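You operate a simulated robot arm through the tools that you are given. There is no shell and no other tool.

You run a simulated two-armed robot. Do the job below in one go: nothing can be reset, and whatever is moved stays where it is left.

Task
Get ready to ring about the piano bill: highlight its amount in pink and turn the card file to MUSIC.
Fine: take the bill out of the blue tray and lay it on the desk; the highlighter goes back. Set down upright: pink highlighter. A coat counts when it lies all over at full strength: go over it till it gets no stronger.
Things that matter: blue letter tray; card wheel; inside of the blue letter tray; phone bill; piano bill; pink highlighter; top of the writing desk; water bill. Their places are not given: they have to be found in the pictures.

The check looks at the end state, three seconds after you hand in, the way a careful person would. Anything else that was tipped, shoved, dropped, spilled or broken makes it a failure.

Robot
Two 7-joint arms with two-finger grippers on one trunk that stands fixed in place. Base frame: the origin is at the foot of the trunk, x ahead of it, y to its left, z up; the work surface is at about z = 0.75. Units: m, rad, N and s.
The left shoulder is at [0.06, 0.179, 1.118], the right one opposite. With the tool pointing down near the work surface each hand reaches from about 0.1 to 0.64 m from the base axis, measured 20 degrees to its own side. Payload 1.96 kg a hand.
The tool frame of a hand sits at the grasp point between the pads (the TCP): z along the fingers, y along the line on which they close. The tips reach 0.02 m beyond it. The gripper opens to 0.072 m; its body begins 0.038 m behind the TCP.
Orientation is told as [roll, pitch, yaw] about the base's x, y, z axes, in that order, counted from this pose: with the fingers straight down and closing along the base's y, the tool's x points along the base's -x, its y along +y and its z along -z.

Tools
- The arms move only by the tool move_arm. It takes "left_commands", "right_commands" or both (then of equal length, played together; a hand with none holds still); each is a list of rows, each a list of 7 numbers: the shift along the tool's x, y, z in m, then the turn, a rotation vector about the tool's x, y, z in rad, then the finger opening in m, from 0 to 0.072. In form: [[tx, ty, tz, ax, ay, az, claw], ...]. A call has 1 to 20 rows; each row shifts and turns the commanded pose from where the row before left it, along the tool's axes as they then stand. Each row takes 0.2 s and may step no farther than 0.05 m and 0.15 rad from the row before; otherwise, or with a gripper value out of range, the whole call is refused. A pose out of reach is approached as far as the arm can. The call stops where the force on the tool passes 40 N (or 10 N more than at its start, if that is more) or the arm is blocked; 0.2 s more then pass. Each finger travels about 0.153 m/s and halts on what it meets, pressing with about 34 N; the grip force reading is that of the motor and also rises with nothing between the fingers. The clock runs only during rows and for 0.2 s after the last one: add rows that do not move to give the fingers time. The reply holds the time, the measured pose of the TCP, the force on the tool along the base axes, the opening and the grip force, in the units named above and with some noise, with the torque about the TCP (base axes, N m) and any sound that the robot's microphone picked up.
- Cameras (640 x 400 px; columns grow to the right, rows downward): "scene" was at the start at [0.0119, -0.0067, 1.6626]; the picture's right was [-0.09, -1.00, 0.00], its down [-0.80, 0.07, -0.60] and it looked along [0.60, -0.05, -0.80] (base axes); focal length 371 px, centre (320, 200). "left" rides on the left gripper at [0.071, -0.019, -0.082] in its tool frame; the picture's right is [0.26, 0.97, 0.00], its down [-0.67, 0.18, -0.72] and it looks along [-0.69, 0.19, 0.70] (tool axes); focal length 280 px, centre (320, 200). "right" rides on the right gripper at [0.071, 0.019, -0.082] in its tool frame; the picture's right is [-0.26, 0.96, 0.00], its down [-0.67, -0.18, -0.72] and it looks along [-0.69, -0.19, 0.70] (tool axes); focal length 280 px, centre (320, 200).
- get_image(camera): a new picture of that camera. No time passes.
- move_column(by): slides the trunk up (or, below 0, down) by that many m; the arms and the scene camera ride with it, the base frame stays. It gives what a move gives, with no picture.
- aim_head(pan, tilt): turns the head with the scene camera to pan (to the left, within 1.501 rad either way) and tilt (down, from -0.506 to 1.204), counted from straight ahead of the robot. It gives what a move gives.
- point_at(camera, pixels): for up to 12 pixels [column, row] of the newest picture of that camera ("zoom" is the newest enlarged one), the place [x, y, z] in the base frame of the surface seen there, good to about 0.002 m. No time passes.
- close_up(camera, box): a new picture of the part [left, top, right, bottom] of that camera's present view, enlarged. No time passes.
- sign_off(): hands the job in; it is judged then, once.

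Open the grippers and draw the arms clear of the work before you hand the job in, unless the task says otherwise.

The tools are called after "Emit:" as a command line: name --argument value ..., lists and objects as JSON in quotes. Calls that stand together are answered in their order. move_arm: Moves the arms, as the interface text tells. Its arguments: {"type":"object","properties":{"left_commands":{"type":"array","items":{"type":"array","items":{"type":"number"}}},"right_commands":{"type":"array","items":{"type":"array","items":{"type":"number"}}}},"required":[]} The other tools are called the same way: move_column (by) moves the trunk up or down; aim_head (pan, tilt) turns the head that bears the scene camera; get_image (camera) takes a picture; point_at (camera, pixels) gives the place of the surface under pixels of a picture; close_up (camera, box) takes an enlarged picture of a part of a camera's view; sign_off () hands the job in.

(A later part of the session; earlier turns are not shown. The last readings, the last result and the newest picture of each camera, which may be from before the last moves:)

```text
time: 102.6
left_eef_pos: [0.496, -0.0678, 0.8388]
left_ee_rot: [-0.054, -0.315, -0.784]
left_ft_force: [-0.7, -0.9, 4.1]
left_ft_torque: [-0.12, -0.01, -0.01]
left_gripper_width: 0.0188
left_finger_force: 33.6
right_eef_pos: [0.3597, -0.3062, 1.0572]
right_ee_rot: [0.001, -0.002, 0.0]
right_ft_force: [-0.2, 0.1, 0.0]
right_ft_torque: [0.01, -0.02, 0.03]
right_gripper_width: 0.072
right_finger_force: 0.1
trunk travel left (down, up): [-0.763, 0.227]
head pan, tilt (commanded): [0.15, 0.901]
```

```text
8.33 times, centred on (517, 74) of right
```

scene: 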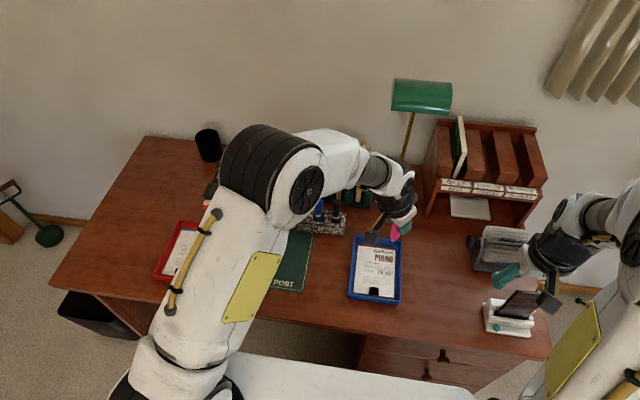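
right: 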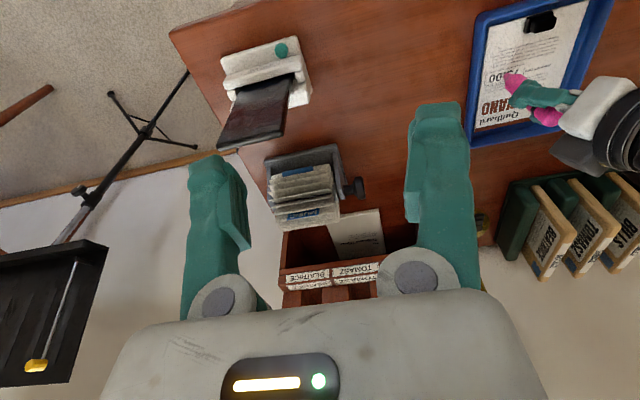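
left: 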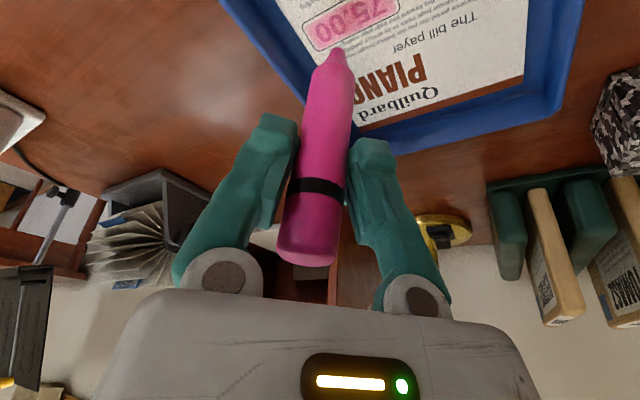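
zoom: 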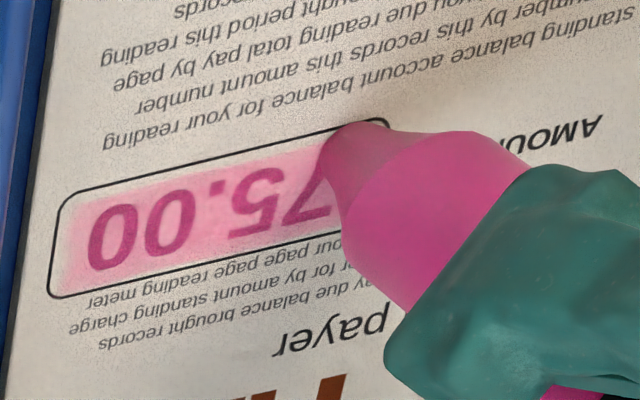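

Steady contact of 4 N and the near side is filling. I step 3.5 mm toward the far side and stroke right.

Emit:
move_arm --left_commands '[[-0.00235, 0.00251, 0.00063, 0, 0, 0, 0.01], [-0.00336, -0.00347, 0.00129, 0, 0, 0, 0.01], [-0.00336, -0.00347, 0.00129, 0, 0, 0, 0.01], [-0.00336, -0.00347, 0.00129, 0, 0, 0, 0.01], [-0.00336, -0.00347, 0.00129, 0, 0, 0, 0.01], [-0.00336, -0.00347, 0.00129, 0, 0, 0, 0.01], [-0.00336, -0.00347, 0.00129, 0, 0, 0, 0.01], [-0.00336, -0.00347, 0.00129, 0, 0, 0, 0.01], [-0.00336, -0.00347, 0.00129, 0, 0, 0, 0.01], [-0.00135, -0.00139, 0.00052, 0, 0, 0, 0.01]]'

Emit:
close_up --camera "left" --box '[270, 0, 430, 110]'

Emit:
close_up --camera "right" --box '[485, 50, 549, 98]'

```text
time: 104.8
left_eef_pos: [0.4991, -0.1102, 0.8404]
left_ee_rot: [-0.053, -0.315, -0.786]
left_ft_force: [0.4, -0.5, -0.5]
left_ft_torque: [0.0, 0.01, 0.0]
left_gripper_width: 0.0189
left_finger_force: 34.2
right_eef_pos: [0.3597, -0.3064, 1.0583]
right_ee_rot: [0.0, -0.002, 0.0]
right_ft_force: [-0.6, 0.3, 0.3]
right_ft_torque: [0.01, 0.0, -0.03]
right_gripper_width: 0.0719
right_finger_force: 0.0
trunk travel left (down, up): [-0.763, 0.227]
head pan, tilt (commanded): [0.15, 0.901]
```

```text
3.64 times, centred on (350, 55) of left
```

zoom: 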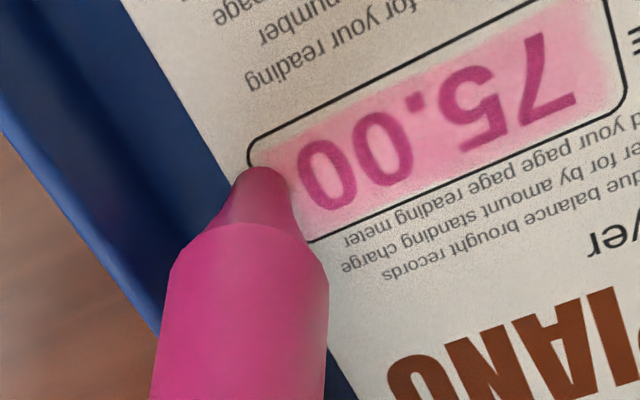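

```text
8.33 times, centred on (517, 74) of right
```

zoom: 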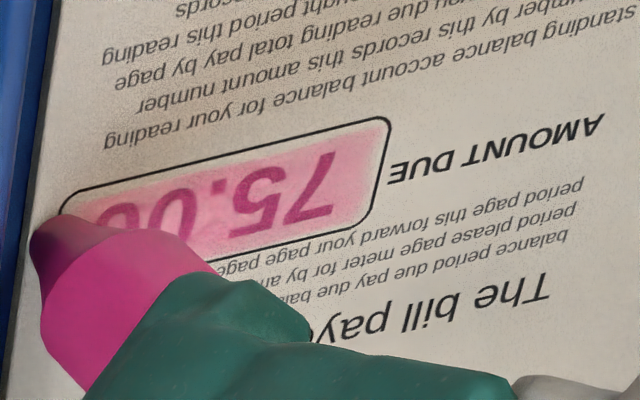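

The nib ran slightly past the right end without contact; no stray marks are visible. I come back 3 mm, press 0.5 mm, step toward the far side and check the force.

Emit:
move_arm --left_commands '[[-0.00018, 0.00462, 0.00033, 0, 0, 0, 0.01], [0, 0, 0, 0, 0, 0, 0.01]]'

```text
time: 105.4
left_eef_pos: [0.5038, -0.1054, 0.8376]
left_ee_rot: [-0.054, -0.316, -0.784]
left_ft_force: [0.2, -0.4, 2.2]
left_ft_torque: [-0.03, 0.0, -0.02]
left_gripper_width: 0.0188
left_finger_force: 33.6
right_eef_pos: [0.3603, -0.3065, 1.0587]
right_ee_rot: [0.001, -0.002, 0.0]
right_ft_force: [0.5, 0.5, 0.3]
right_ft_torque: [0.0, -0.01, 0.0]
right_gripper_width: 0.0719
right_finger_force: 0.0
trunk travel left (down, up): [-0.763, 0.227]
head pan, tilt (commanded): [0.15, 0.901]
```

Contact 2.2 N at x≈0.5035. I press a touch more (0.15 mm) and stroke left.

Emit:
move_arm --left_commands '[[5e-05, 1e-05, 0.00015, 0, 0, 0, 0.01], [0.00336, 0.00347, -0.00129, 0, 0, 0, 0.01], [0.00336, 0.00347, -0.00129, 0, 0, 0, 0.01], [0.00336, 0.00347, -0.00129, 0, 0, 0, 0.01], [0.00336, 0.00347, -0.00129, 0, 0, 0, 0.01], [0.00336, 0.00347, -0.00129, 0, 0, 0, 0.01], [0.00336, 0.00347, -0.00129, 0, 0, 0, 0.01], [0.00336, 0.00347, -0.00129, 0, 0, 0, 0.01], [0.00202, 0.00208, -0.00077, 0, 0, 0, 0.01]]'

Emit:
close_up --camera "left" --box '[230, 0, 390, 110]'

Emit:
close_up --camera "right" --box '[485, 50, 549, 98]'

```text
time: 107.4
left_eef_pos: [0.5013, -0.0688, 0.8385]
left_ee_rot: [-0.056, -0.316, -0.787]
left_ft_force: [1.5, -2.9, 7.1]
left_ft_torque: [-0.14, -0.08, 0.02]
left_gripper_width: 0.0191
left_finger_force: 33.4
right_eef_pos: [0.3597, -0.3073, 1.0587]
right_ee_rot: [-0.001, -0.001, -0.001]
right_ft_force: [-0.4, 0.3, -0.2]
right_ft_torque: [-0.05, 0.0, -0.03]
right_gripper_width: 0.0721
right_finger_force: 0.2
trunk travel left (down, up): [-0.763, 0.227]
head pan, tilt (commanded): [0.15, 0.901]
```

```text
3.64 times, centred on (310, 55) of left
```

zoom: 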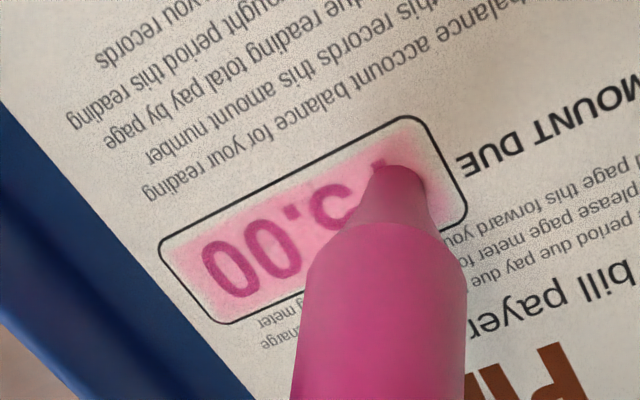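

```text
8.33 times, centred on (517, 74) of right
```

zoom: 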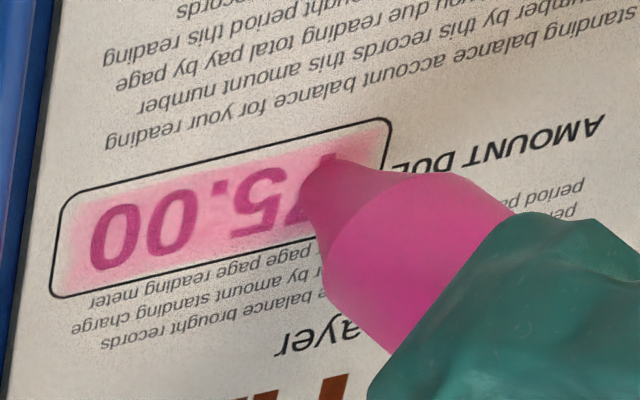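

7 N now. I step 4 mm to the far line and stroke right at constant height.

Emit:
move_arm --left_commands '[[-0.00269, 0.00287, 0.00072, 0, 0, 0, 0.01], [-0.00336, -0.00347, 0.00129, 0, 0, 0, 0.01], [-0.00336, -0.00347, 0.00129, 0, 0, 0, 0.01], [-0.00336, -0.00347, 0.00129, 0, 0, 0, 0.01], [-0.00336, -0.00347, 0.00129, 0, 0, 0, 0.01], [-0.00336, -0.00347, 0.00129, 0, 0, 0, 0.01], [-0.00336, -0.00347, 0.00129, 0, 0, 0, 0.01], [-0.00336, -0.00347, 0.00129, 0, 0, 0, 0.01], [-0.00269, -0.00278, 0.00103, 0, 0, 0, 0.01]]'

Emit:
close_up --camera "left" --box '[270, 0, 430, 110]'

Emit:
close_up --camera "right" --box '[485, 50, 549, 98]'

```text
time: 109.4
left_eef_pos: [0.5044, -0.1068, 0.8379]
left_ee_rot: [-0.054, -0.315, -0.786]
left_ft_force: [0.3, 2.1, 8.5]
left_ft_torque: [0.22, 0.01, 0.02]
left_gripper_width: 0.019
left_finger_force: 33.7
right_eef_pos: [0.3602, -0.3071, 1.0592]
right_ee_rot: [-0.001, -0.002, 0.0]
right_ft_force: [0.6, -0.9, -1.0]
right_ft_torque: [-0.02, 0.03, 0.01]
right_gripper_width: 0.0719
right_finger_force: 0.1
trunk travel left (down, up): [-0.763, 0.227]
head pan, tilt (commanded): [0.15, 0.901]
```

```text
3.64 times, centred on (350, 55) of left
```

zoom: 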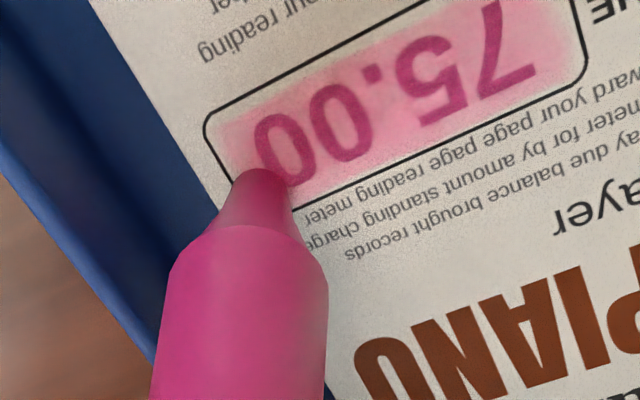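

```text
8.33 times, centred on (517, 74) of right
```

zoom: 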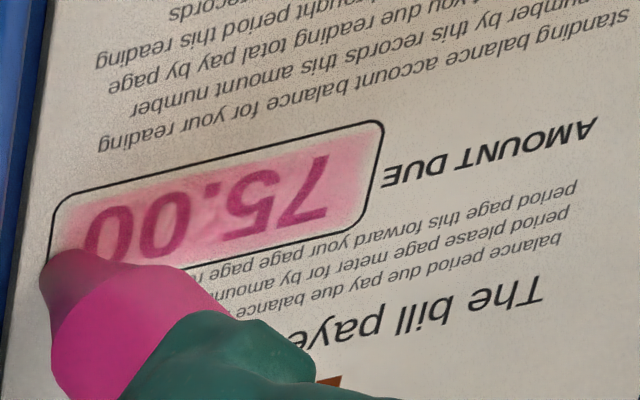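

The far-right corner is reached with 8.5 N. I ease 0.3 mm and scrub along the right end toward the near side.

Emit:
move_arm --left_commands '[[-9e-05, -2e-05, -0.00028, 0, 0, 0, 0.01], [0.00235, -0.00251, -0.00063, 0, 0, 0, 0.01], [0.00235, -0.00251, -0.00063, 0, 0, 0, 0.01], [0.00235, -0.00251, -0.00063, 0, 0, 0, 0.01], [-0.00235, 0.00251, 0.00063, 0, 0, 0, 0.01], [-0.00235, 0.00251, 0.00063, 0, 0, 0, 0.01], [0.00235, -0.00251, -0.00063, 0, 0, 0, 0.01]]'

Emit:
close_up --camera "left" --box '[270, 0, 430, 110]'

```text
time: 111.0
left_eef_pos: [0.4987, -0.108, 0.8379]
left_ee_rot: [-0.054, -0.315, -0.785]
left_ft_force: [1.1, 0.4, 1.5]
left_ft_torque: [0.01, -0.09, -0.01]
left_gripper_width: 0.0188
left_finger_force: 34.1
right_eef_pos: [0.3599, -0.3066, 1.0588]
right_ee_rot: [0.0, -0.001, 0.0]
right_ft_force: [0.3, 0.5, -0.8]
right_ft_torque: [0.0, -0.01, -0.01]
right_gripper_width: 0.0718
right_finger_force: 0.1
trunk travel left (down, up): [-0.763, 0.227]
head pan, tilt (commanded): [0.15, 0.901]
```

```text
3.64 times, centred on (350, 55) of left
```

zoom: 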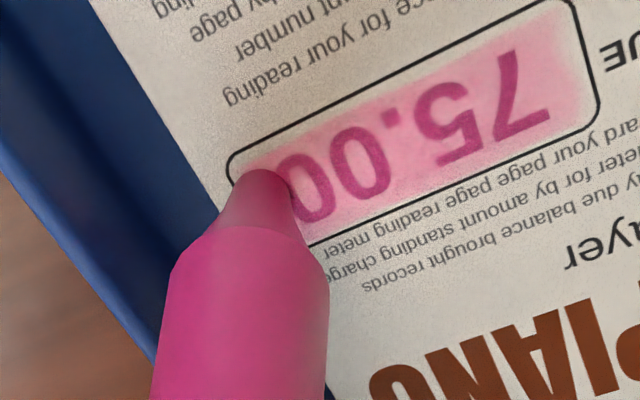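

1.5 N at the right end. I press 0.3 mm and stroke left along the middle, then scrub the left end.

Emit:
move_arm --left_commands '[[9e-05, 2e-05, 0.00028, 0, 0, 0, 0.01], [0.00336, 0.00347, -0.00129, 0, 0, 0, 0.01], [0.00336, 0.00347, -0.00129, 0, 0, 0, 0.01], [0.00336, 0.00347, -0.00129, 0, 0, 0, 0.01], [0.00336, 0.00347, -0.00129, 0, 0, 0, 0.01], [0.00336, 0.00347, -0.00129, 0, 0, 0, 0.01], [0.00336, 0.00347, -0.00129, 0, 0, 0, 0.01], [0.00336, 0.00347, -0.00129, 0, 0, 0, 0.01], [0.00336, 0.00347, -0.00129, 0, 0, 0, 0.01]]'

Emit:
close_up --camera "left" --box '[230, 0, 390, 110]'

```text
time: 113.0
left_eef_pos: [0.4993, -0.0668, 0.8373]
left_ee_rot: [-0.054, -0.315, -0.786]
left_ft_force: [-0.9, -1.1, 3.8]
left_ft_torque: [-0.08, 0.01, 0.0]
left_gripper_width: 0.019
left_finger_force: 34.2
right_eef_pos: [0.36, -0.3075, 1.0593]
right_ee_rot: [-0.001, -0.004, 0.002]
right_ft_force: [0.2, -0.1, 0.0]
right_ft_torque: [0.01, 0.0, 0.04]
right_gripper_width: 0.072
right_finger_force: 0.1
trunk travel left (down, up): [-0.763, 0.227]
head pan, tilt (commanded): [0.15, 0.901]
```

```text
3.64 times, centred on (310, 55) of left
```

zoom: 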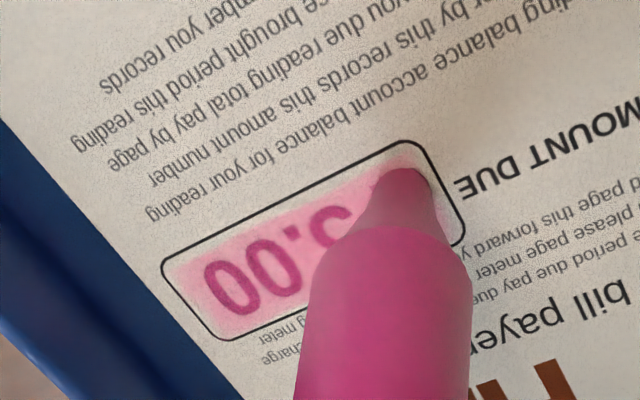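

The nib is at the left end with 3.8 N. I scrub the left end near–far and back, then lift clear for a full view.

Emit:
move_arm --left_commands '[[0.00235, -0.00251, -0.00063, 0, 0, 0, 0.01], [0.00135, -0.00144, -0.00036, 0, 0, 0, 0.01], [-0.00235, 0.00251, 0.00063, 0, 0, 0, 0.01], [-0.00235, 0.00251, 0.00063, 0, 0, 0, 0.01], [-0.00235, 0.00251, 0.00063, 0, 0, 0, 0.01], [-0.00135, 0.00144, 0.00036, 0, 0, 0, 0.01], [0.00235, -0.00251, -0.00063, 0, 0, 0, 0.01], [-0.0046, -0.0008, -0.0142, 0, 0, 0, 0.01], [-0.0034, 0.0359, 0.009, 0, 0, 0, 0.01]]'

Emit:
close_up --camera "right" --box '[485, 50, 549, 98]'

Emit:
close_up --camera "scene" --box '[370, 255, 420, 290]'

Emit:
get_image --camera "left"

```text
time: 115.0
left_eef_pos: [0.5346, -0.0479, 0.842]
left_ee_rot: [-0.06, -0.314, -0.785]
left_ft_force: [0.3, 0.5, -0.3]
left_ft_torque: [0.0, -0.01, 0.0]
left_gripper_width: 0.0189
left_finger_force: 34.6
right_eef_pos: [0.3623, -0.3059, 1.0579]
right_ee_rot: [-0.001, -0.001, -0.001]
right_ft_force: [0.8, -0.1, 1.0]
right_ft_torque: [0.01, 0.02, 0.0]
right_gripper_width: 0.072
right_finger_force: 0.0
trunk travel left (down, up): [-0.763, 0.227]
head pan, tilt (commanded): [0.15, 0.901]
```

```text
8.33 times, centred on (517, 74) of right
```

zoom: 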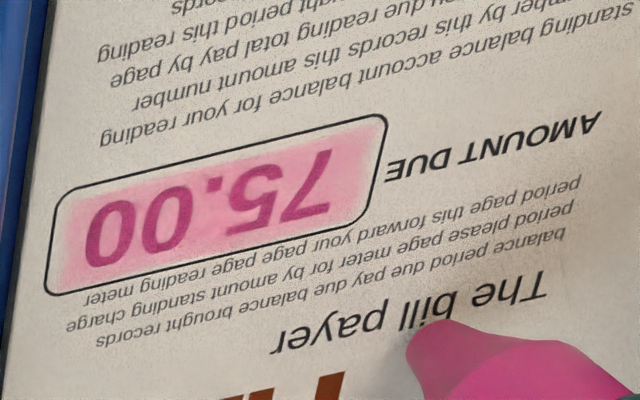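

```text
11.43 times, centred on (395, 272) of scene
```

zoom: 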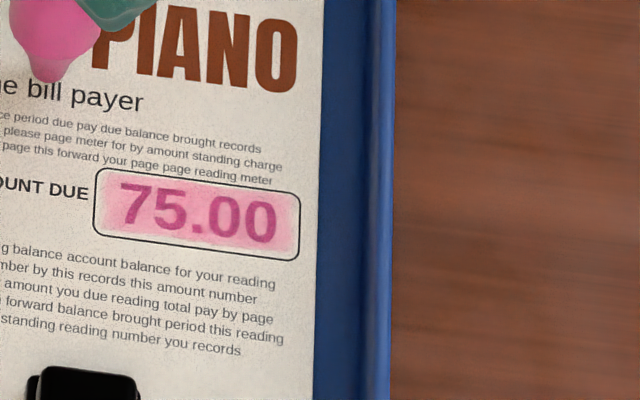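

```text
taken
```

left: 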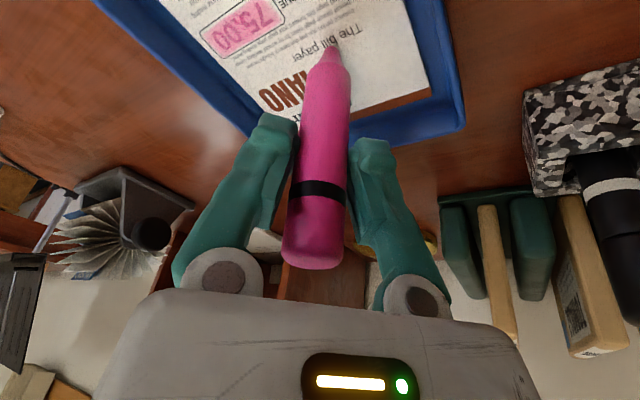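

The coat looks even now, with no stray marks; but the nib came low over "bill" without touching (force ≈0), so I raise it straight away by 5 cm.

Emit:
move_arm --left_commands '[[-0.0077, -0.0013, -0.0237, 0, 0, 0, 0.01], [-0.0077, -0.0013, -0.0237, 0, 0, 0, 0.01]]'

Emit:
close_up --camera "right" --box '[485, 50, 549, 98]'

Emit:
close_up --camera "right" --box '[490, 60, 535, 90]'

Emit:
close_up --camera "scene" --box '[340, 235, 420, 300]'

```text
time: 115.6
left_eef_pos: [0.5332, -0.0477, 0.8938]
left_ee_rot: [-0.056, -0.313, -0.784]
left_ft_force: [0.7, 0.4, 0.4]
left_ft_torque: [0.0, 0.02, 0.02]
left_gripper_width: 0.0189
left_finger_force: 33.3
right_eef_pos: [0.361, -0.3059, 1.0577]
right_ee_rot: [-0.002, -0.001, 0.001]
right_ft_force: [1.5, 0.7, 0.5]
right_ft_torque: [0.02, 0.01, -0.01]
right_gripper_width: 0.0722
right_finger_force: 0.0
trunk travel left (down, up): [-0.763, 0.227]
head pan, tilt (commanded): [0.15, 0.901]
```

```text
8.33 times, centred on (517, 74) of right
```

zoom: 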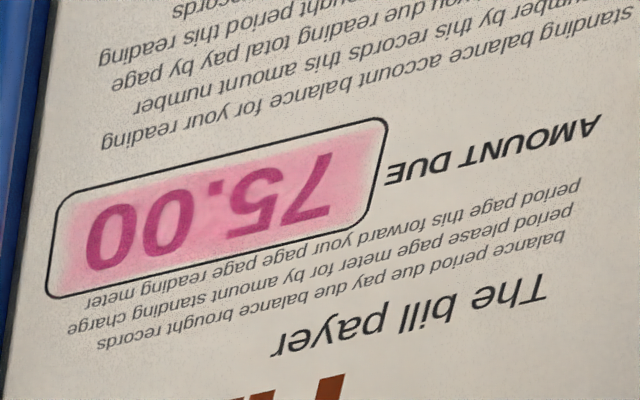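

```text
13.33 times, centred on (512, 75) of right
```

zoom: 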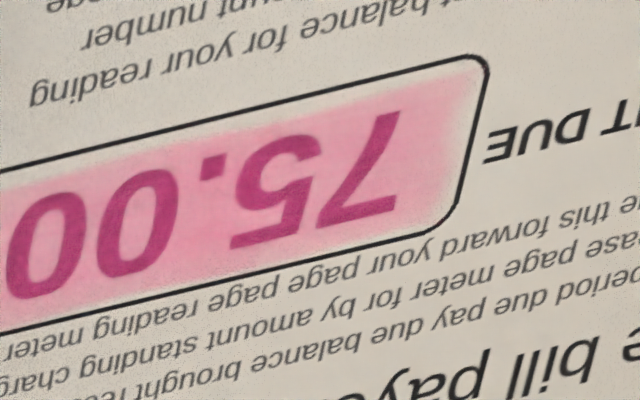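

```text
6.15 times, centred on (380, 268) of scene
```

zoom: 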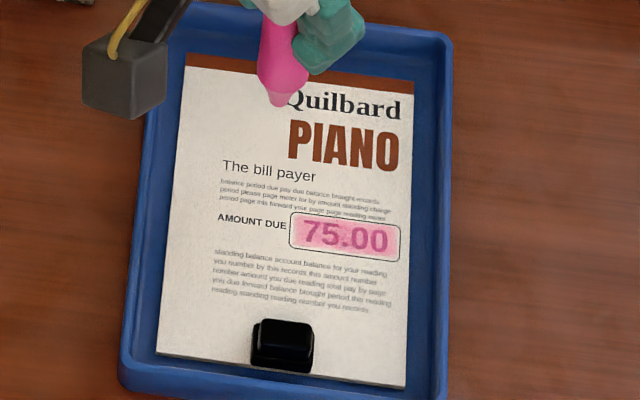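

The coat looks uniform with feathered borders. To be sure that it no longer strengthens, I make one more full set of passes and compare; I go back over the near-left corner.

Emit:
move_arm --left_commands '[[0.0062, -0.0202, -0.0009, 0, 0, 0, 0.01], [0.0062, -0.0202, -0.0009, 0, 0, 0, 0.01], [0.0083, 0.0014, 0.0254, 0, 0, 0, 0.01], [0.0083, 0.0014, 0.0254, 0, 0, 0, 0.01], [0, 0, 0, 0, 0, 0, 0.01]]'

Emit:
close_up --camera "left" --box '[230, 0, 390, 110]'

```text
time: 116.8
left_eef_pos: [0.494, -0.066, 0.8389]
left_ee_rot: [-0.053, -0.318, -0.784]
left_ft_force: [-0.6, 0.6, -1.2]
left_ft_torque: [-0.01, 0.03, 0.03]
left_gripper_width: 0.0189
left_finger_force: 33.6
right_eef_pos: [0.3598, -0.3064, 1.0581]
right_ee_rot: [0.001, -0.001, 0.0]
right_ft_force: [-0.1, -0.1, 0.3]
right_ft_torque: [-0.04, -0.01, 0.04]
right_gripper_width: 0.072
right_finger_force: 0.0
trunk travel left (down, up): [-0.763, 0.227]
head pan, tilt (commanded): [0.15, 0.901]
```

```text
3.64 times, centred on (310, 55) of left
```

zoom: 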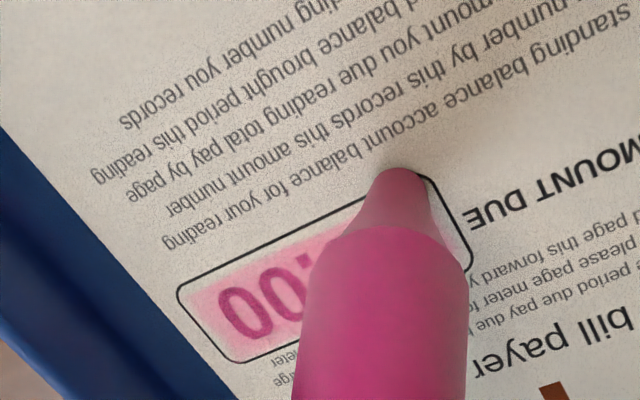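

The nib hovers just at the outline, so I shift 4 mm inward and lower to light contact.

Emit:
move_arm --left_commands '[[-0.00269, 0.00287, 0.00072, 0, 0, 0, 0.01], [-0.00067, -0.00069, 0.00026, 0, 0, 0, 0.01], [0.00022, 4e-05, 0.00066, 0, 0, 0, 0.01], [0.00015, 3e-05, 0.00047, 0, 0, 0, 0.01]]'

```text
time: 117.8
left_eef_pos: [0.4995, -0.0682, 0.8376]
left_ee_rot: [-0.055, -0.314, -0.785]
left_ft_force: [0.9, -0.4, 2.0]
left_ft_torque: [0.04, 0.01, 0.01]
left_gripper_width: 0.0187
left_finger_force: 34.2
right_eef_pos: [0.359, -0.3061, 1.0583]
right_ee_rot: [0.0, -0.002, 0.001]
right_ft_force: [0.1, -0.5, -0.6]
right_ft_torque: [0.0, -0.02, -0.01]
right_gripper_width: 0.0722
right_finger_force: 0.0
trunk travel left (down, up): [-0.763, 0.227]
head pan, tilt (commanded): [0.15, 0.901]
```

Light contact of 2 N. I shift 2 mm toward the near edge, press slightly, and stroke right.

Emit:
move_arm --left_commands '[[0.0014, -0.00143, -0.00018, 0, 0, 0, 0.01], [-0.00336, -0.00347, 0.00131, 0, 0, 0, 0.01], [-0.00336, -0.00347, 0.00131, 0, 0, 0, 0.01], [-0.00336, -0.00347, 0.00131, 0, 0, 0, 0.01], [-0.00336, -0.00347, 0.00131, 0, 0, 0, 0.01], [-0.00336, -0.00347, 0.00131, 0, 0, 0, 0.01], [-0.00336, -0.00347, 0.00131, 0, 0, 0, 0.01], [-0.00336, -0.00347, 0.00131, 0, 0, 0, 0.01], [-0.00269, -0.00278, 0.00105, 0, 0, 0, 0.01]]'

Emit:
close_up --camera "left" --box '[270, 0, 430, 110]'

```text
time: 119.8
left_eef_pos: [0.4976, -0.1071, 0.8389]
left_ee_rot: [-0.055, -0.311, -0.785]
left_ft_force: [-0.6, -0.3, 0.0]
left_ft_torque: [0.0, 0.03, 0.04]
left_gripper_width: 0.0188
left_finger_force: 33.8
right_eef_pos: [0.3606, -0.3062, 1.0584]
right_ee_rot: [-0.001, 0.0, -0.001]
right_ft_force: [-0.1, 0.2, -0.4]
right_ft_torque: [0.0, 0.0, 0.01]
right_gripper_width: 0.0721
right_finger_force: 0.0
trunk travel left (down, up): [-0.763, 0.227]
head pan, tilt (commanded): [0.15, 0.901]
```

```text
3.64 times, centred on (350, 55) of left
```

zoom: 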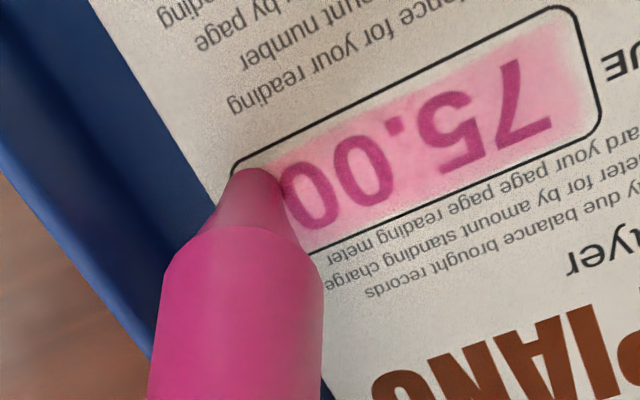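

Contact was lost toward the right (the sheet dips), so I press 0.55 mm and stroke back left with a slight rise.

Emit:
move_arm --left_commands '[[0.00017, 3e-05, 0.00052, 0, 0, 0, 0.01], [0, 0, 0, 0, 0, 0, 0.01], [0.00335, 0.00347, -0.00132, 0, 0, 0, 0.01], [0.00335, 0.00347, -0.00132, 0, 0, 0, 0.01], [0.00335, 0.00347, -0.00132, 0, 0, 0, 0.01], [0.00335, 0.00347, -0.00132, 0, 0, 0, 0.01]]'

```text
time: 121.2
left_eef_pos: [0.4976, -0.0859, 0.8382]
left_ee_rot: [-0.054, -0.314, -0.785]
left_ft_force: [0.2, -1.9, 4.2]
left_ft_torque: [-0.12, -0.02, 0.01]
left_gripper_width: 0.0189
left_finger_force: 34.2
right_eef_pos: [0.3596, -0.3071, 1.0579]
right_ee_rot: [-0.001, -0.001, 0.001]
right_ft_force: [-0.6, 0.6, 0.2]
right_ft_torque: [-0.05, -0.01, 0.02]
right_gripper_width: 0.0722
right_finger_force: 0.1
trunk travel left (down, up): [-0.763, 0.227]
head pan, tilt (commanded): [0.15, 0.901]
```

4.2 N mid-stroke is good. I continue to the left end, step 4 mm toward the far side, and stroke right with a slight lowering.

Emit:
move_arm --left_commands '[[0.00335, 0.00347, -0.00131, 0, 0, 0, 0.01], [0.00335, 0.00347, -0.00131, 0, 0, 0, 0.01], [0.00335, 0.00347, -0.00131, 0, 0, 0, 0.01], [0.00269, 0.00278, -0.00105, 0, 0, 0, 0.01], [-0.00269, 0.00287, 0.00074, 0, 0, 0, 0.01], [-0.00336, -0.00347, 0.00131, 0, 0, 0, 0.01], [-0.00336, -0.00347, 0.00131, 0, 0, 0, 0.01], [-0.00336, -0.00347, 0.00131, 0, 0, 0, 0.01], [-0.00336, -0.00347, 0.00131, 0, 0, 0, 0.01]]'

Emit:
close_up --camera "left" --box '[260, 0, 420, 110]'

```text
time: 123.2
left_eef_pos: [0.5012, -0.0879, 0.8373]
left_ee_rot: [-0.055, -0.316, -0.785]
left_ft_force: [0.2, 1.1, 3.6]
left_ft_torque: [0.15, -0.05, 0.01]
left_gripper_width: 0.0189
left_finger_force: 34.4
right_eef_pos: [0.3602, -0.3061, 1.0581]
right_ee_rot: [0.0, -0.002, 0.001]
right_ft_force: [-1.2, 0.8, 0.0]
right_ft_torque: [-0.02, 0.04, 0.01]
right_gripper_width: 0.0723
right_finger_force: 0.0
trunk travel left (down, up): [-0.763, 0.227]
head pan, tilt (commanded): [0.15, 0.901]
```

```text
3.64 times, centred on (340, 55) of left
```

zoom: 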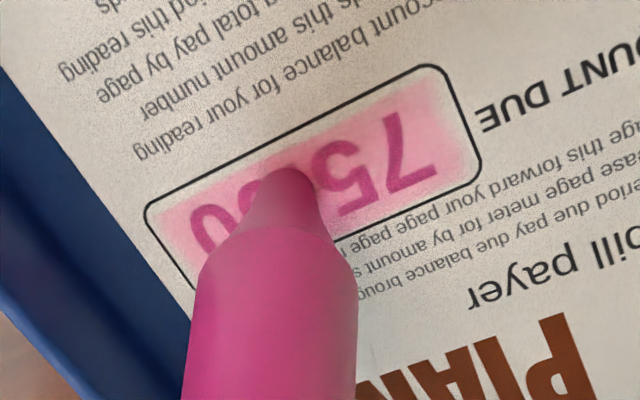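

3.6 N on the middle line. I finish the right stroke, step 4.5 mm to the far line and stroke left half-way.

Emit:
move_arm --left_commands '[[-0.00335, -0.00347, 0.00133, 0, 0, 0, 0.01], [-0.00335, -0.00347, 0.00133, 0, 0, 0, 0.01], [-0.00335, -0.00347, 0.00133, 0, 0, 0, 0.01], [-0.00335, -0.00347, 0.00133, 0, 0, 0, 0.01], [-0.00303, 0.00323, 0.00085, 0, 0, 0, 0.01], [0.00335, 0.00347, -0.00131, 0, 0, 0, 0.01], [0.00335, 0.00347, -0.00131, 0, 0, 0, 0.01], [0.00335, 0.00347, -0.00131, 0, 0, 0, 0.01], [0.00335, 0.00347, -0.00131, 0, 0, 0, 0.01]]'

Emit:
close_up --camera "left" --box '[260, 0, 420, 110]'

```text
time: 125.2
left_eef_pos: [0.5048, -0.0864, 0.8382]
left_ee_rot: [-0.055, -0.316, -0.785]
left_ft_force: [-0.7, -0.7, 1.4]
left_ft_torque: [-0.02, 0.02, 0.02]
left_gripper_width: 0.0187
left_finger_force: 34.2
right_eef_pos: [0.36, -0.3065, 1.0585]
right_ee_rot: [-0.001, -0.001, 0.001]
right_ft_force: [0.2, -0.5, 0.6]
right_ft_torque: [-0.01, -0.01, 0.01]
right_gripper_width: 0.0721
right_finger_force: 0.1
trunk travel left (down, up): [-0.763, 0.227]
head pan, tilt (commanded): [0.15, 0.901]
```

```text
3.64 times, centred on (340, 55) of left
```

zoom: 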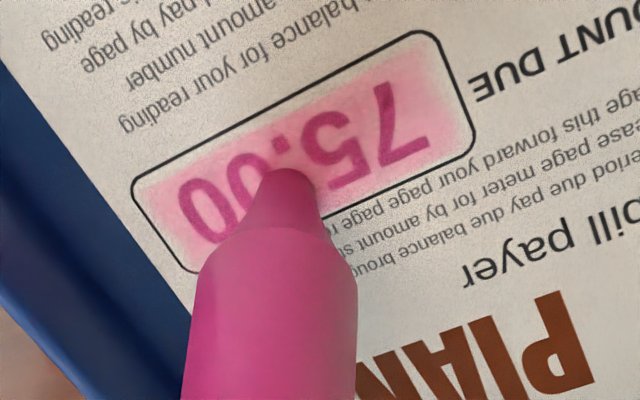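

1.4 N; I press 0.25 mm, finish leftward, step 2.5 mm further to the far edge and stroke right.

Emit:
move_arm --left_commands '[[8e-05, 1e-05, 0.00024, 0, 0, 0, 0.01], [0.00336, 0.00347, -0.00129, 0, 0, 0, 0.01], [0.00336, 0.00347, -0.00129, 0, 0, 0, 0.01], [0.00336, 0.00347, -0.00129, 0, 0, 0, 0.01], [0.00269, 0.00278, -0.00103, 0, 0, 0, 0.01], [-0.00168, 0.0018, 0.00045, 0, 0, 0, 0.01], [-0.00335, -0.00347, 0.00131, 0, 0, 0, 0.01], [-0.00335, -0.00347, 0.00131, 0, 0, 0, 0.01], [-0.00335, -0.00347, 0.00131, 0, 0, 0, 0.01], [-0.00335, -0.00347, 0.00131, 0, 0, 0, 0.01], [-0.00335, -0.00347, 0.00132, 0, 0, 0, 0.01], [-0.00335, -0.00347, 0.00132, 0, 0, 0, 0.01], [-0.00335, -0.00347, 0.00132, 0, 0, 0, 0.01], [-0.00335, -0.00347, 0.00132, 0, 0, 0, 0.01]]'

Emit:
close_up --camera "left" --box '[270, 0, 430, 110]'

```text
time: 128.2
left_eef_pos: [0.5085, -0.1083, 0.838]
left_ee_rot: [-0.054, -0.317, -0.788]
left_ft_force: [-0.1, 1.6, 7.5]
left_ft_torque: [0.17, -0.01, -0.02]
left_gripper_width: 0.0189
left_finger_force: 34.4
right_eef_pos: [0.3585, -0.3053, 1.0587]
right_ee_rot: [-0.002, -0.001, 0.0]
right_ft_force: [-0.7, 0.5, 0.7]
right_ft_torque: [0.03, 0.0, 0.0]
right_gripper_width: 0.0721
right_finger_force: 0.1
trunk travel left (down, up): [-0.763, 0.227]
head pan, tilt (commanded): [0.15, 0.901]
```

```text
3.64 times, centred on (350, 55) of left
```

zoom: 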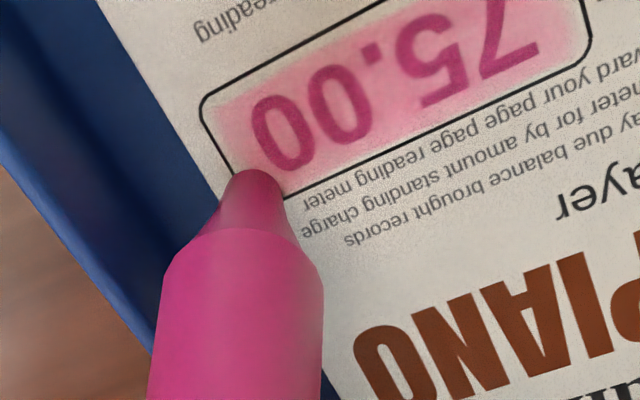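

7.5 N at the far-right corner. I scrub along the right end toward the near corner and back, then lift straight up 50 mm.

Emit:
move_arm --left_commands '[[-6e-05, -1e-05, -0.00019, 0, 0, 0, 0.01], [0.00202, -0.00215, -0.00054, 0, 0, 0, 0.01], [0.00202, -0.00215, -0.00054, 0, 0, 0, 0.01], [0.00202, -0.00215, -0.00054, 0, 0, 0, 0.01], [0.00202, -0.00215, -0.00054, 0, 0, 0, 0.01], [-0.00202, 0.00215, 0.00054, 0, 0, 0, 0.01], [-0.00202, 0.00215, 0.00054, 0, 0, 0, 0.01], [-0.0077, -0.0013, -0.0237, 0, 0, 0, 0.01], [-0.0077, -0.0013, -0.0237, 0, 0, 0, 0.01]]'

Emit:
move_arm --left_commands '[[0.0135, 0.0139, -0.0052, 0, 0, 0, 0.01], [0.0135, 0.0139, -0.0052, 0, 0, 0, 0.01], [0.0135, 0.0139, -0.0052, 0, 0, 0, 0.01], [0.0135, 0.0139, -0.0052, 0, 0, 0, 0.01], [0, 0, 0, 0, 0, 0, 0.01]]'

Emit:
close_up --camera "right" --box '[485, 50, 549, 98]'

Emit:
close_up --camera "right" --box '[490, 60, 535, 90]'

Emit:
close_up --camera "scene" --box '[370, 255, 420, 290]'

```text
time: 130.2
left_eef_pos: [0.5005, -0.1085, 0.8881]
left_ee_rot: [-0.055, -0.314, -0.786]
left_ft_force: [-0.1, -0.1, -0.6]
left_ft_torque: [0.0, 0.0, -0.01]
left_gripper_width: 0.0189
left_finger_force: 33.8
right_eef_pos: [0.3589, -0.3066, 1.0583]
right_ee_rot: [0.001, -0.003, 0.002]
right_ft_force: [-1.1, 0.8, -0.8]
right_ft_torque: [-0.01, 0.01, 0.01]
right_gripper_width: 0.0718
right_finger_force: 0.2
trunk travel left (down, up): [-0.763, 0.227]
head pan, tilt (commanded): [0.15, 0.901]
```

```text
time: 131.4
left_eef_pos: [0.5027, -0.0283, 0.888]
left_ee_rot: [-0.054, -0.314, -0.785]
left_ft_force: [0.3, 0.3, 0.0]
left_ft_torque: [-0.01, 0.02, 0.0]
left_gripper_width: 0.0188
left_finger_force: 34.0
right_eef_pos: [0.3593, -0.307, 1.0587]
right_ee_rot: [0.001, -0.004, 0.0]
right_ft_force: [-0.6, 1.0, 0.6]
right_ft_torque: [-0.01, -0.03, 0.01]
right_gripper_width: 0.0717
right_finger_force: 0.0
trunk travel left (down, up): [-0.763, 0.227]
head pan, tilt (commanded): [0.15, 0.901]
```

```text
8.33 times, centred on (517, 74) of right
```

zoom: 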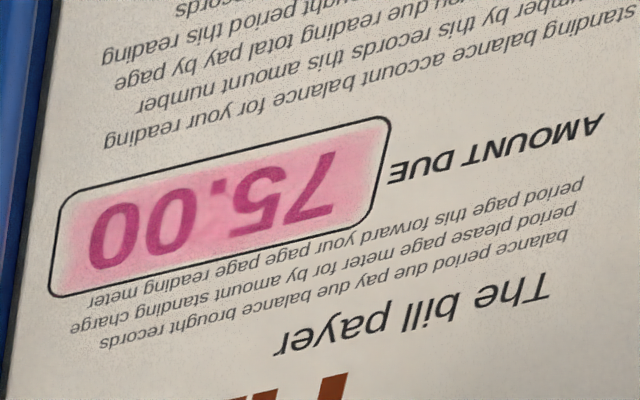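

```text
13.33 times, centred on (512, 75) of right
```

zoom: 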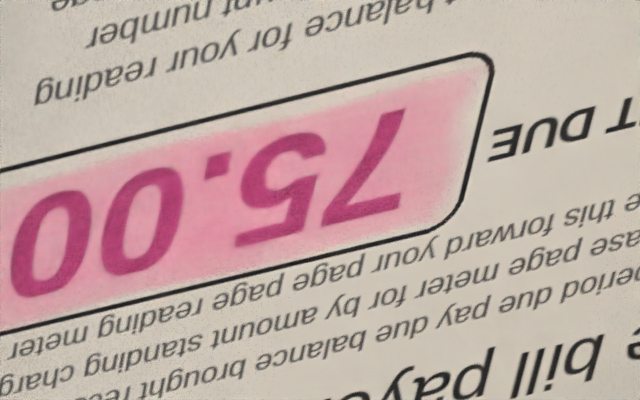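

```text
11.43 times, centred on (395, 272) of scene
```

zoom: 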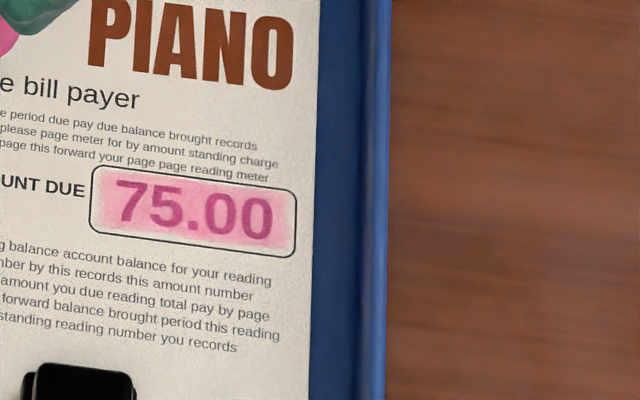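

The coat's strength is unchanged after the extra set, so it is saturated in the middle; only a thin strip at the left end and near edge looks paler. I measure the box outline precisely to cover those strips too.

Emit:
point_at --camera "zoom" --pixels '[[93, 180], [91, 222], [110, 236], [200, 247], [280, 256], [294, 245], [297, 200], [200, 178], [115, 168]]'

Emit:
close_up --camera "scene" --box '[378, 264, 410, 284]'

Emit:
get_image --camera "left"

```text
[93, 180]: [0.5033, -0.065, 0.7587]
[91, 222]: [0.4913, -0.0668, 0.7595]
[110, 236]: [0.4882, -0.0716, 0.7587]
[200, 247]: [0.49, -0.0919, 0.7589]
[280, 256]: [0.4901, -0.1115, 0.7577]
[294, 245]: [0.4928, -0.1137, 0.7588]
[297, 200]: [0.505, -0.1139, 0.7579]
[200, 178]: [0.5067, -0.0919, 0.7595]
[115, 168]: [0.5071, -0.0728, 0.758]
```

```text
16.00 times, centred on (394, 274) of scene
```

zoom: 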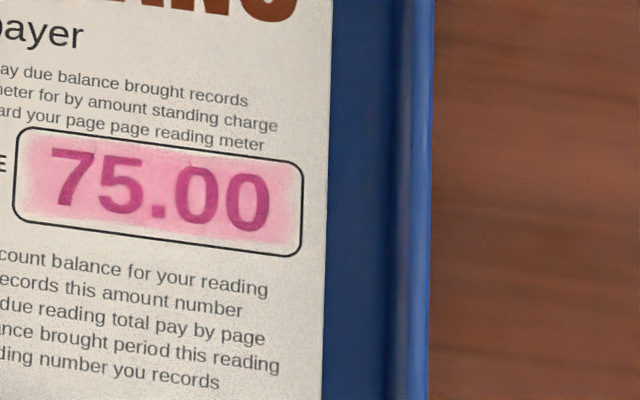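

```text
taken
```

left: 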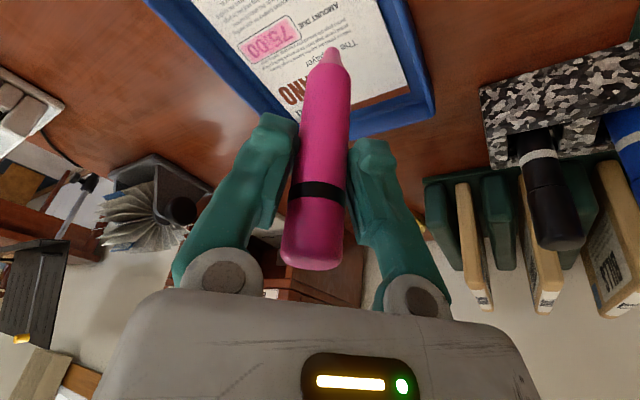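

The pale strip is widest at the left end (~3 mm). I read the nib's exact position now to aim at that strip.

Emit:
point_at --camera "left" --pixels '[[332, 51], [332, 56], [331, 80], [328, 120], [322, 170], [315, 220], [312, 255]]'

Emit:
point_at --camera "right" --pixels '[[530, 70], [525, 80]]'

```text
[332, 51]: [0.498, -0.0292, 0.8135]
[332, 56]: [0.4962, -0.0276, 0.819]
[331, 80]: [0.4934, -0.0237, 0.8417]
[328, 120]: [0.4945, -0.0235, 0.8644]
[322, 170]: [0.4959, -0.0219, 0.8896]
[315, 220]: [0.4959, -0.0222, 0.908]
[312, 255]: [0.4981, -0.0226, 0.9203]
```

```text
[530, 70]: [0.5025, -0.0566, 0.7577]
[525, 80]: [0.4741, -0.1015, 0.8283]
```

The nib is offset (−0.003, −0.003, −0.078) from the TCP. I move it over the left end of the box and lower to near contact.

Emit:
move_arm --left_commands '[[-0.0106, -0.0146, 0.00426, 0, 0, 0, 0.01], [-0.0106, -0.0146, 0.00426, 0, 0, 0, 0.01], [0.0075, 0.00127, 0.023, 0, 0, 0, 0.01], [0.0073, 0.00122, 0.0222, 0, 0, 0, 0.01], [0, 0, 0, 0, 0, 0, 0.01]]'

Emit:
close_up --camera "left" --box '[230, 0, 390, 110]'

```text
time: 132.6
left_eef_pos: [0.4974, -0.0638, 0.8407]
left_ee_rot: [-0.054, -0.316, -0.784]
left_ft_force: [-0.2, -0.2, -0.1]
left_ft_torque: [0.03, 0.01, 0.01]
left_gripper_width: 0.0189
left_finger_force: 34.4
right_eef_pos: [0.3606, -0.3057, 1.0577]
right_ee_rot: [-0.001, -0.003, -0.001]
right_ft_force: [0.1, 0.1, -0.3]
right_ft_torque: [-0.02, -0.03, 0.01]
right_gripper_width: 0.0722
right_finger_force: 0.2
trunk travel left (down, up): [-0.763, 0.227]
head pan, tilt (commanded): [0.15, 0.901]
```

```text
3.64 times, centred on (310, 55) of left
```

zoom: 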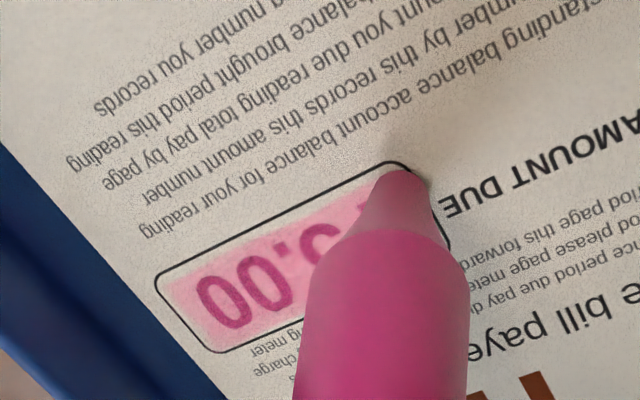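

The nib is over the near-left corner. I shift 2 mm inward along x and lower to contact.

Emit:
move_arm --left_commands '[[-0.00135, 0.00144, 0.00036, 0, 0, 0, 0.01], [0.00046, 8e-05, 0.00142, 0, 0, 0, 0.01], [0.00015, 3e-05, 0.00047, 0, 0, 0, 0.01], [0.00015, 3e-05, 0.00047, 0, 0, 0, 0.01]]'

```text
time: 133.6
left_eef_pos: [0.5, -0.0651, 0.8391]
left_ee_rot: [-0.054, -0.315, -0.783]
left_ft_force: [-1.0, 1.8, 6.5]
left_ft_torque: [0.11, 0.0, 0.01]
left_gripper_width: 0.0191
left_finger_force: 33.8
right_eef_pos: [0.3602, -0.3058, 1.0569]
right_ee_rot: [-0.002, -0.002, 0.0]
right_ft_force: [0.3, -0.4, 0.1]
right_ft_torque: [-0.04, -0.03, 0.02]
right_gripper_width: 0.072
right_finger_force: 0.1
trunk travel left (down, up): [-0.763, 0.227]
head pan, tilt (commanded): [0.15, 0.901]
```

Contact at 6.5 N. I ease slightly and scrub along the left end: toward far, back near, and far again.

Emit:
move_arm --left_commands '[[-6e-05, -1e-05, -0.00019, 0, 0, 0, 0.01], [0.00135, -0.00144, -0.00036, 0, 0, 0, 0.01], [-0.00202, 0.00215, 0.00054, 0, 0, 0, 0.01], [-0.00202, 0.00215, 0.00054, 0, 0, 0, 0.01], [-0.00202, 0.00215, 0.00054, 0, 0, 0, 0.01], [-0.00202, 0.00215, 0.00054, 0, 0, 0, 0.01], [0.00202, -0.00215, -0.00054, 0, 0, 0, 0.01], [0.00202, -0.00215, -0.00054, 0, 0, 0, 0.01], [0.00202, -0.00215, -0.00054, 0, 0, 0, 0.01], [0.00202, -0.00215, -0.00054, 0, 0, 0, 0.01]]'

Emit:
close_up --camera "left" --box '[230, 0, 390, 110]'

Emit:
close_up --camera "right" --box '[490, 60, 535, 90]'

```text
time: 135.8
left_eef_pos: [0.4959, -0.0653, 0.8382]
left_ee_rot: [-0.053, -0.314, -0.785]
left_ft_force: [1.0, 0.3, 2.9]
left_ft_torque: [-0.01, -0.1, 0.0]
left_gripper_width: 0.019
left_finger_force: 34.3
right_eef_pos: [0.3594, -0.3071, 1.0579]
right_ee_rot: [0.0, 0.0, 0.0]
right_ft_force: [0.1, -0.2, 0.3]
right_ft_torque: [0.01, 0.03, 0.0]
right_gripper_width: 0.072
right_finger_force: 0.1
trunk travel left (down, up): [-0.763, 0.227]
head pan, tilt (commanded): [0.15, 0.901]
```

```text
3.64 times, centred on (310, 55) of left
```

zoom: 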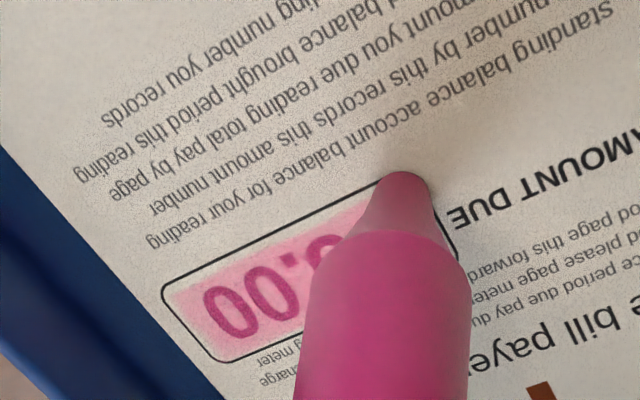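

```text
13.33 times, centred on (512, 75) of right
```

zoom: 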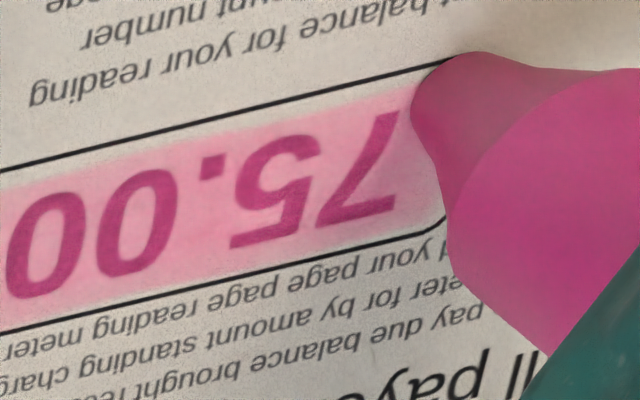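

The nib is at the near-left corner (2.9 N). I shift 1 mm inward and stroke right along the near edge with slight lowering.

Emit:
move_arm --left_commands '[[-0.00064, 0.00073, 0.00028, 0, 0, 0, 0.01], [-0.00335, -0.00347, 0.00132, 0, 0, 0, 0.01], [-0.00335, -0.00347, 0.00132, 0, 0, 0, 0.01], [-0.00335, -0.00347, 0.00132, 0, 0, 0, 0.01], [-0.00335, -0.00347, 0.00132, 0, 0, 0, 0.01], [-0.00335, -0.00347, 0.00132, 0, 0, 0, 0.01], [-0.00335, -0.00347, 0.00132, 0, 0, 0, 0.01], [-0.00335, -0.00347, 0.00132, 0, 0, 0, 0.01], [-0.00335, -0.00347, 0.00132, 0, 0, 0, 0.01]]'

Emit:
close_up --camera "left" --box '[270, 0, 430, 110]'

Emit:
close_up --camera "right" --box '[490, 60, 535, 90]'

```text
time: 137.8
left_eef_pos: [0.4993, -0.1058, 0.8396]
left_ee_rot: [-0.053, -0.317, -0.785]
left_ft_force: [0.6, 0.2, 0.7]
left_ft_torque: [0.0, -0.04, 0.01]
left_gripper_width: 0.0188
left_finger_force: 33.7
right_eef_pos: [0.3594, -0.3064, 1.0578]
right_ee_rot: [0.0, -0.002, 0.0]
right_ft_force: [-1.3, -0.1, -0.5]
right_ft_torque: [-0.02, -0.01, -0.02]
right_gripper_width: 0.0718
right_finger_force: 0.0
trunk travel left (down, up): [-0.763, 0.227]
head pan, tilt (commanded): [0.15, 0.901]
```

```text
3.64 times, centred on (350, 55) of left
```

zoom: 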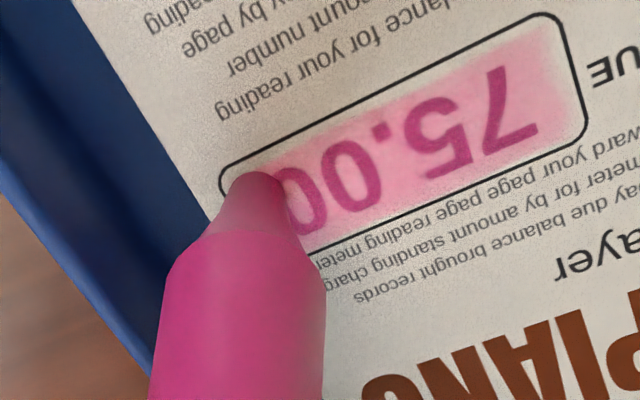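

```text
13.33 times, centred on (512, 75) of right
```

zoom: 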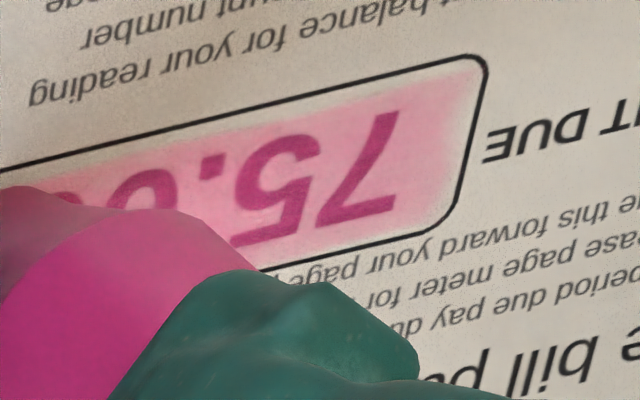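

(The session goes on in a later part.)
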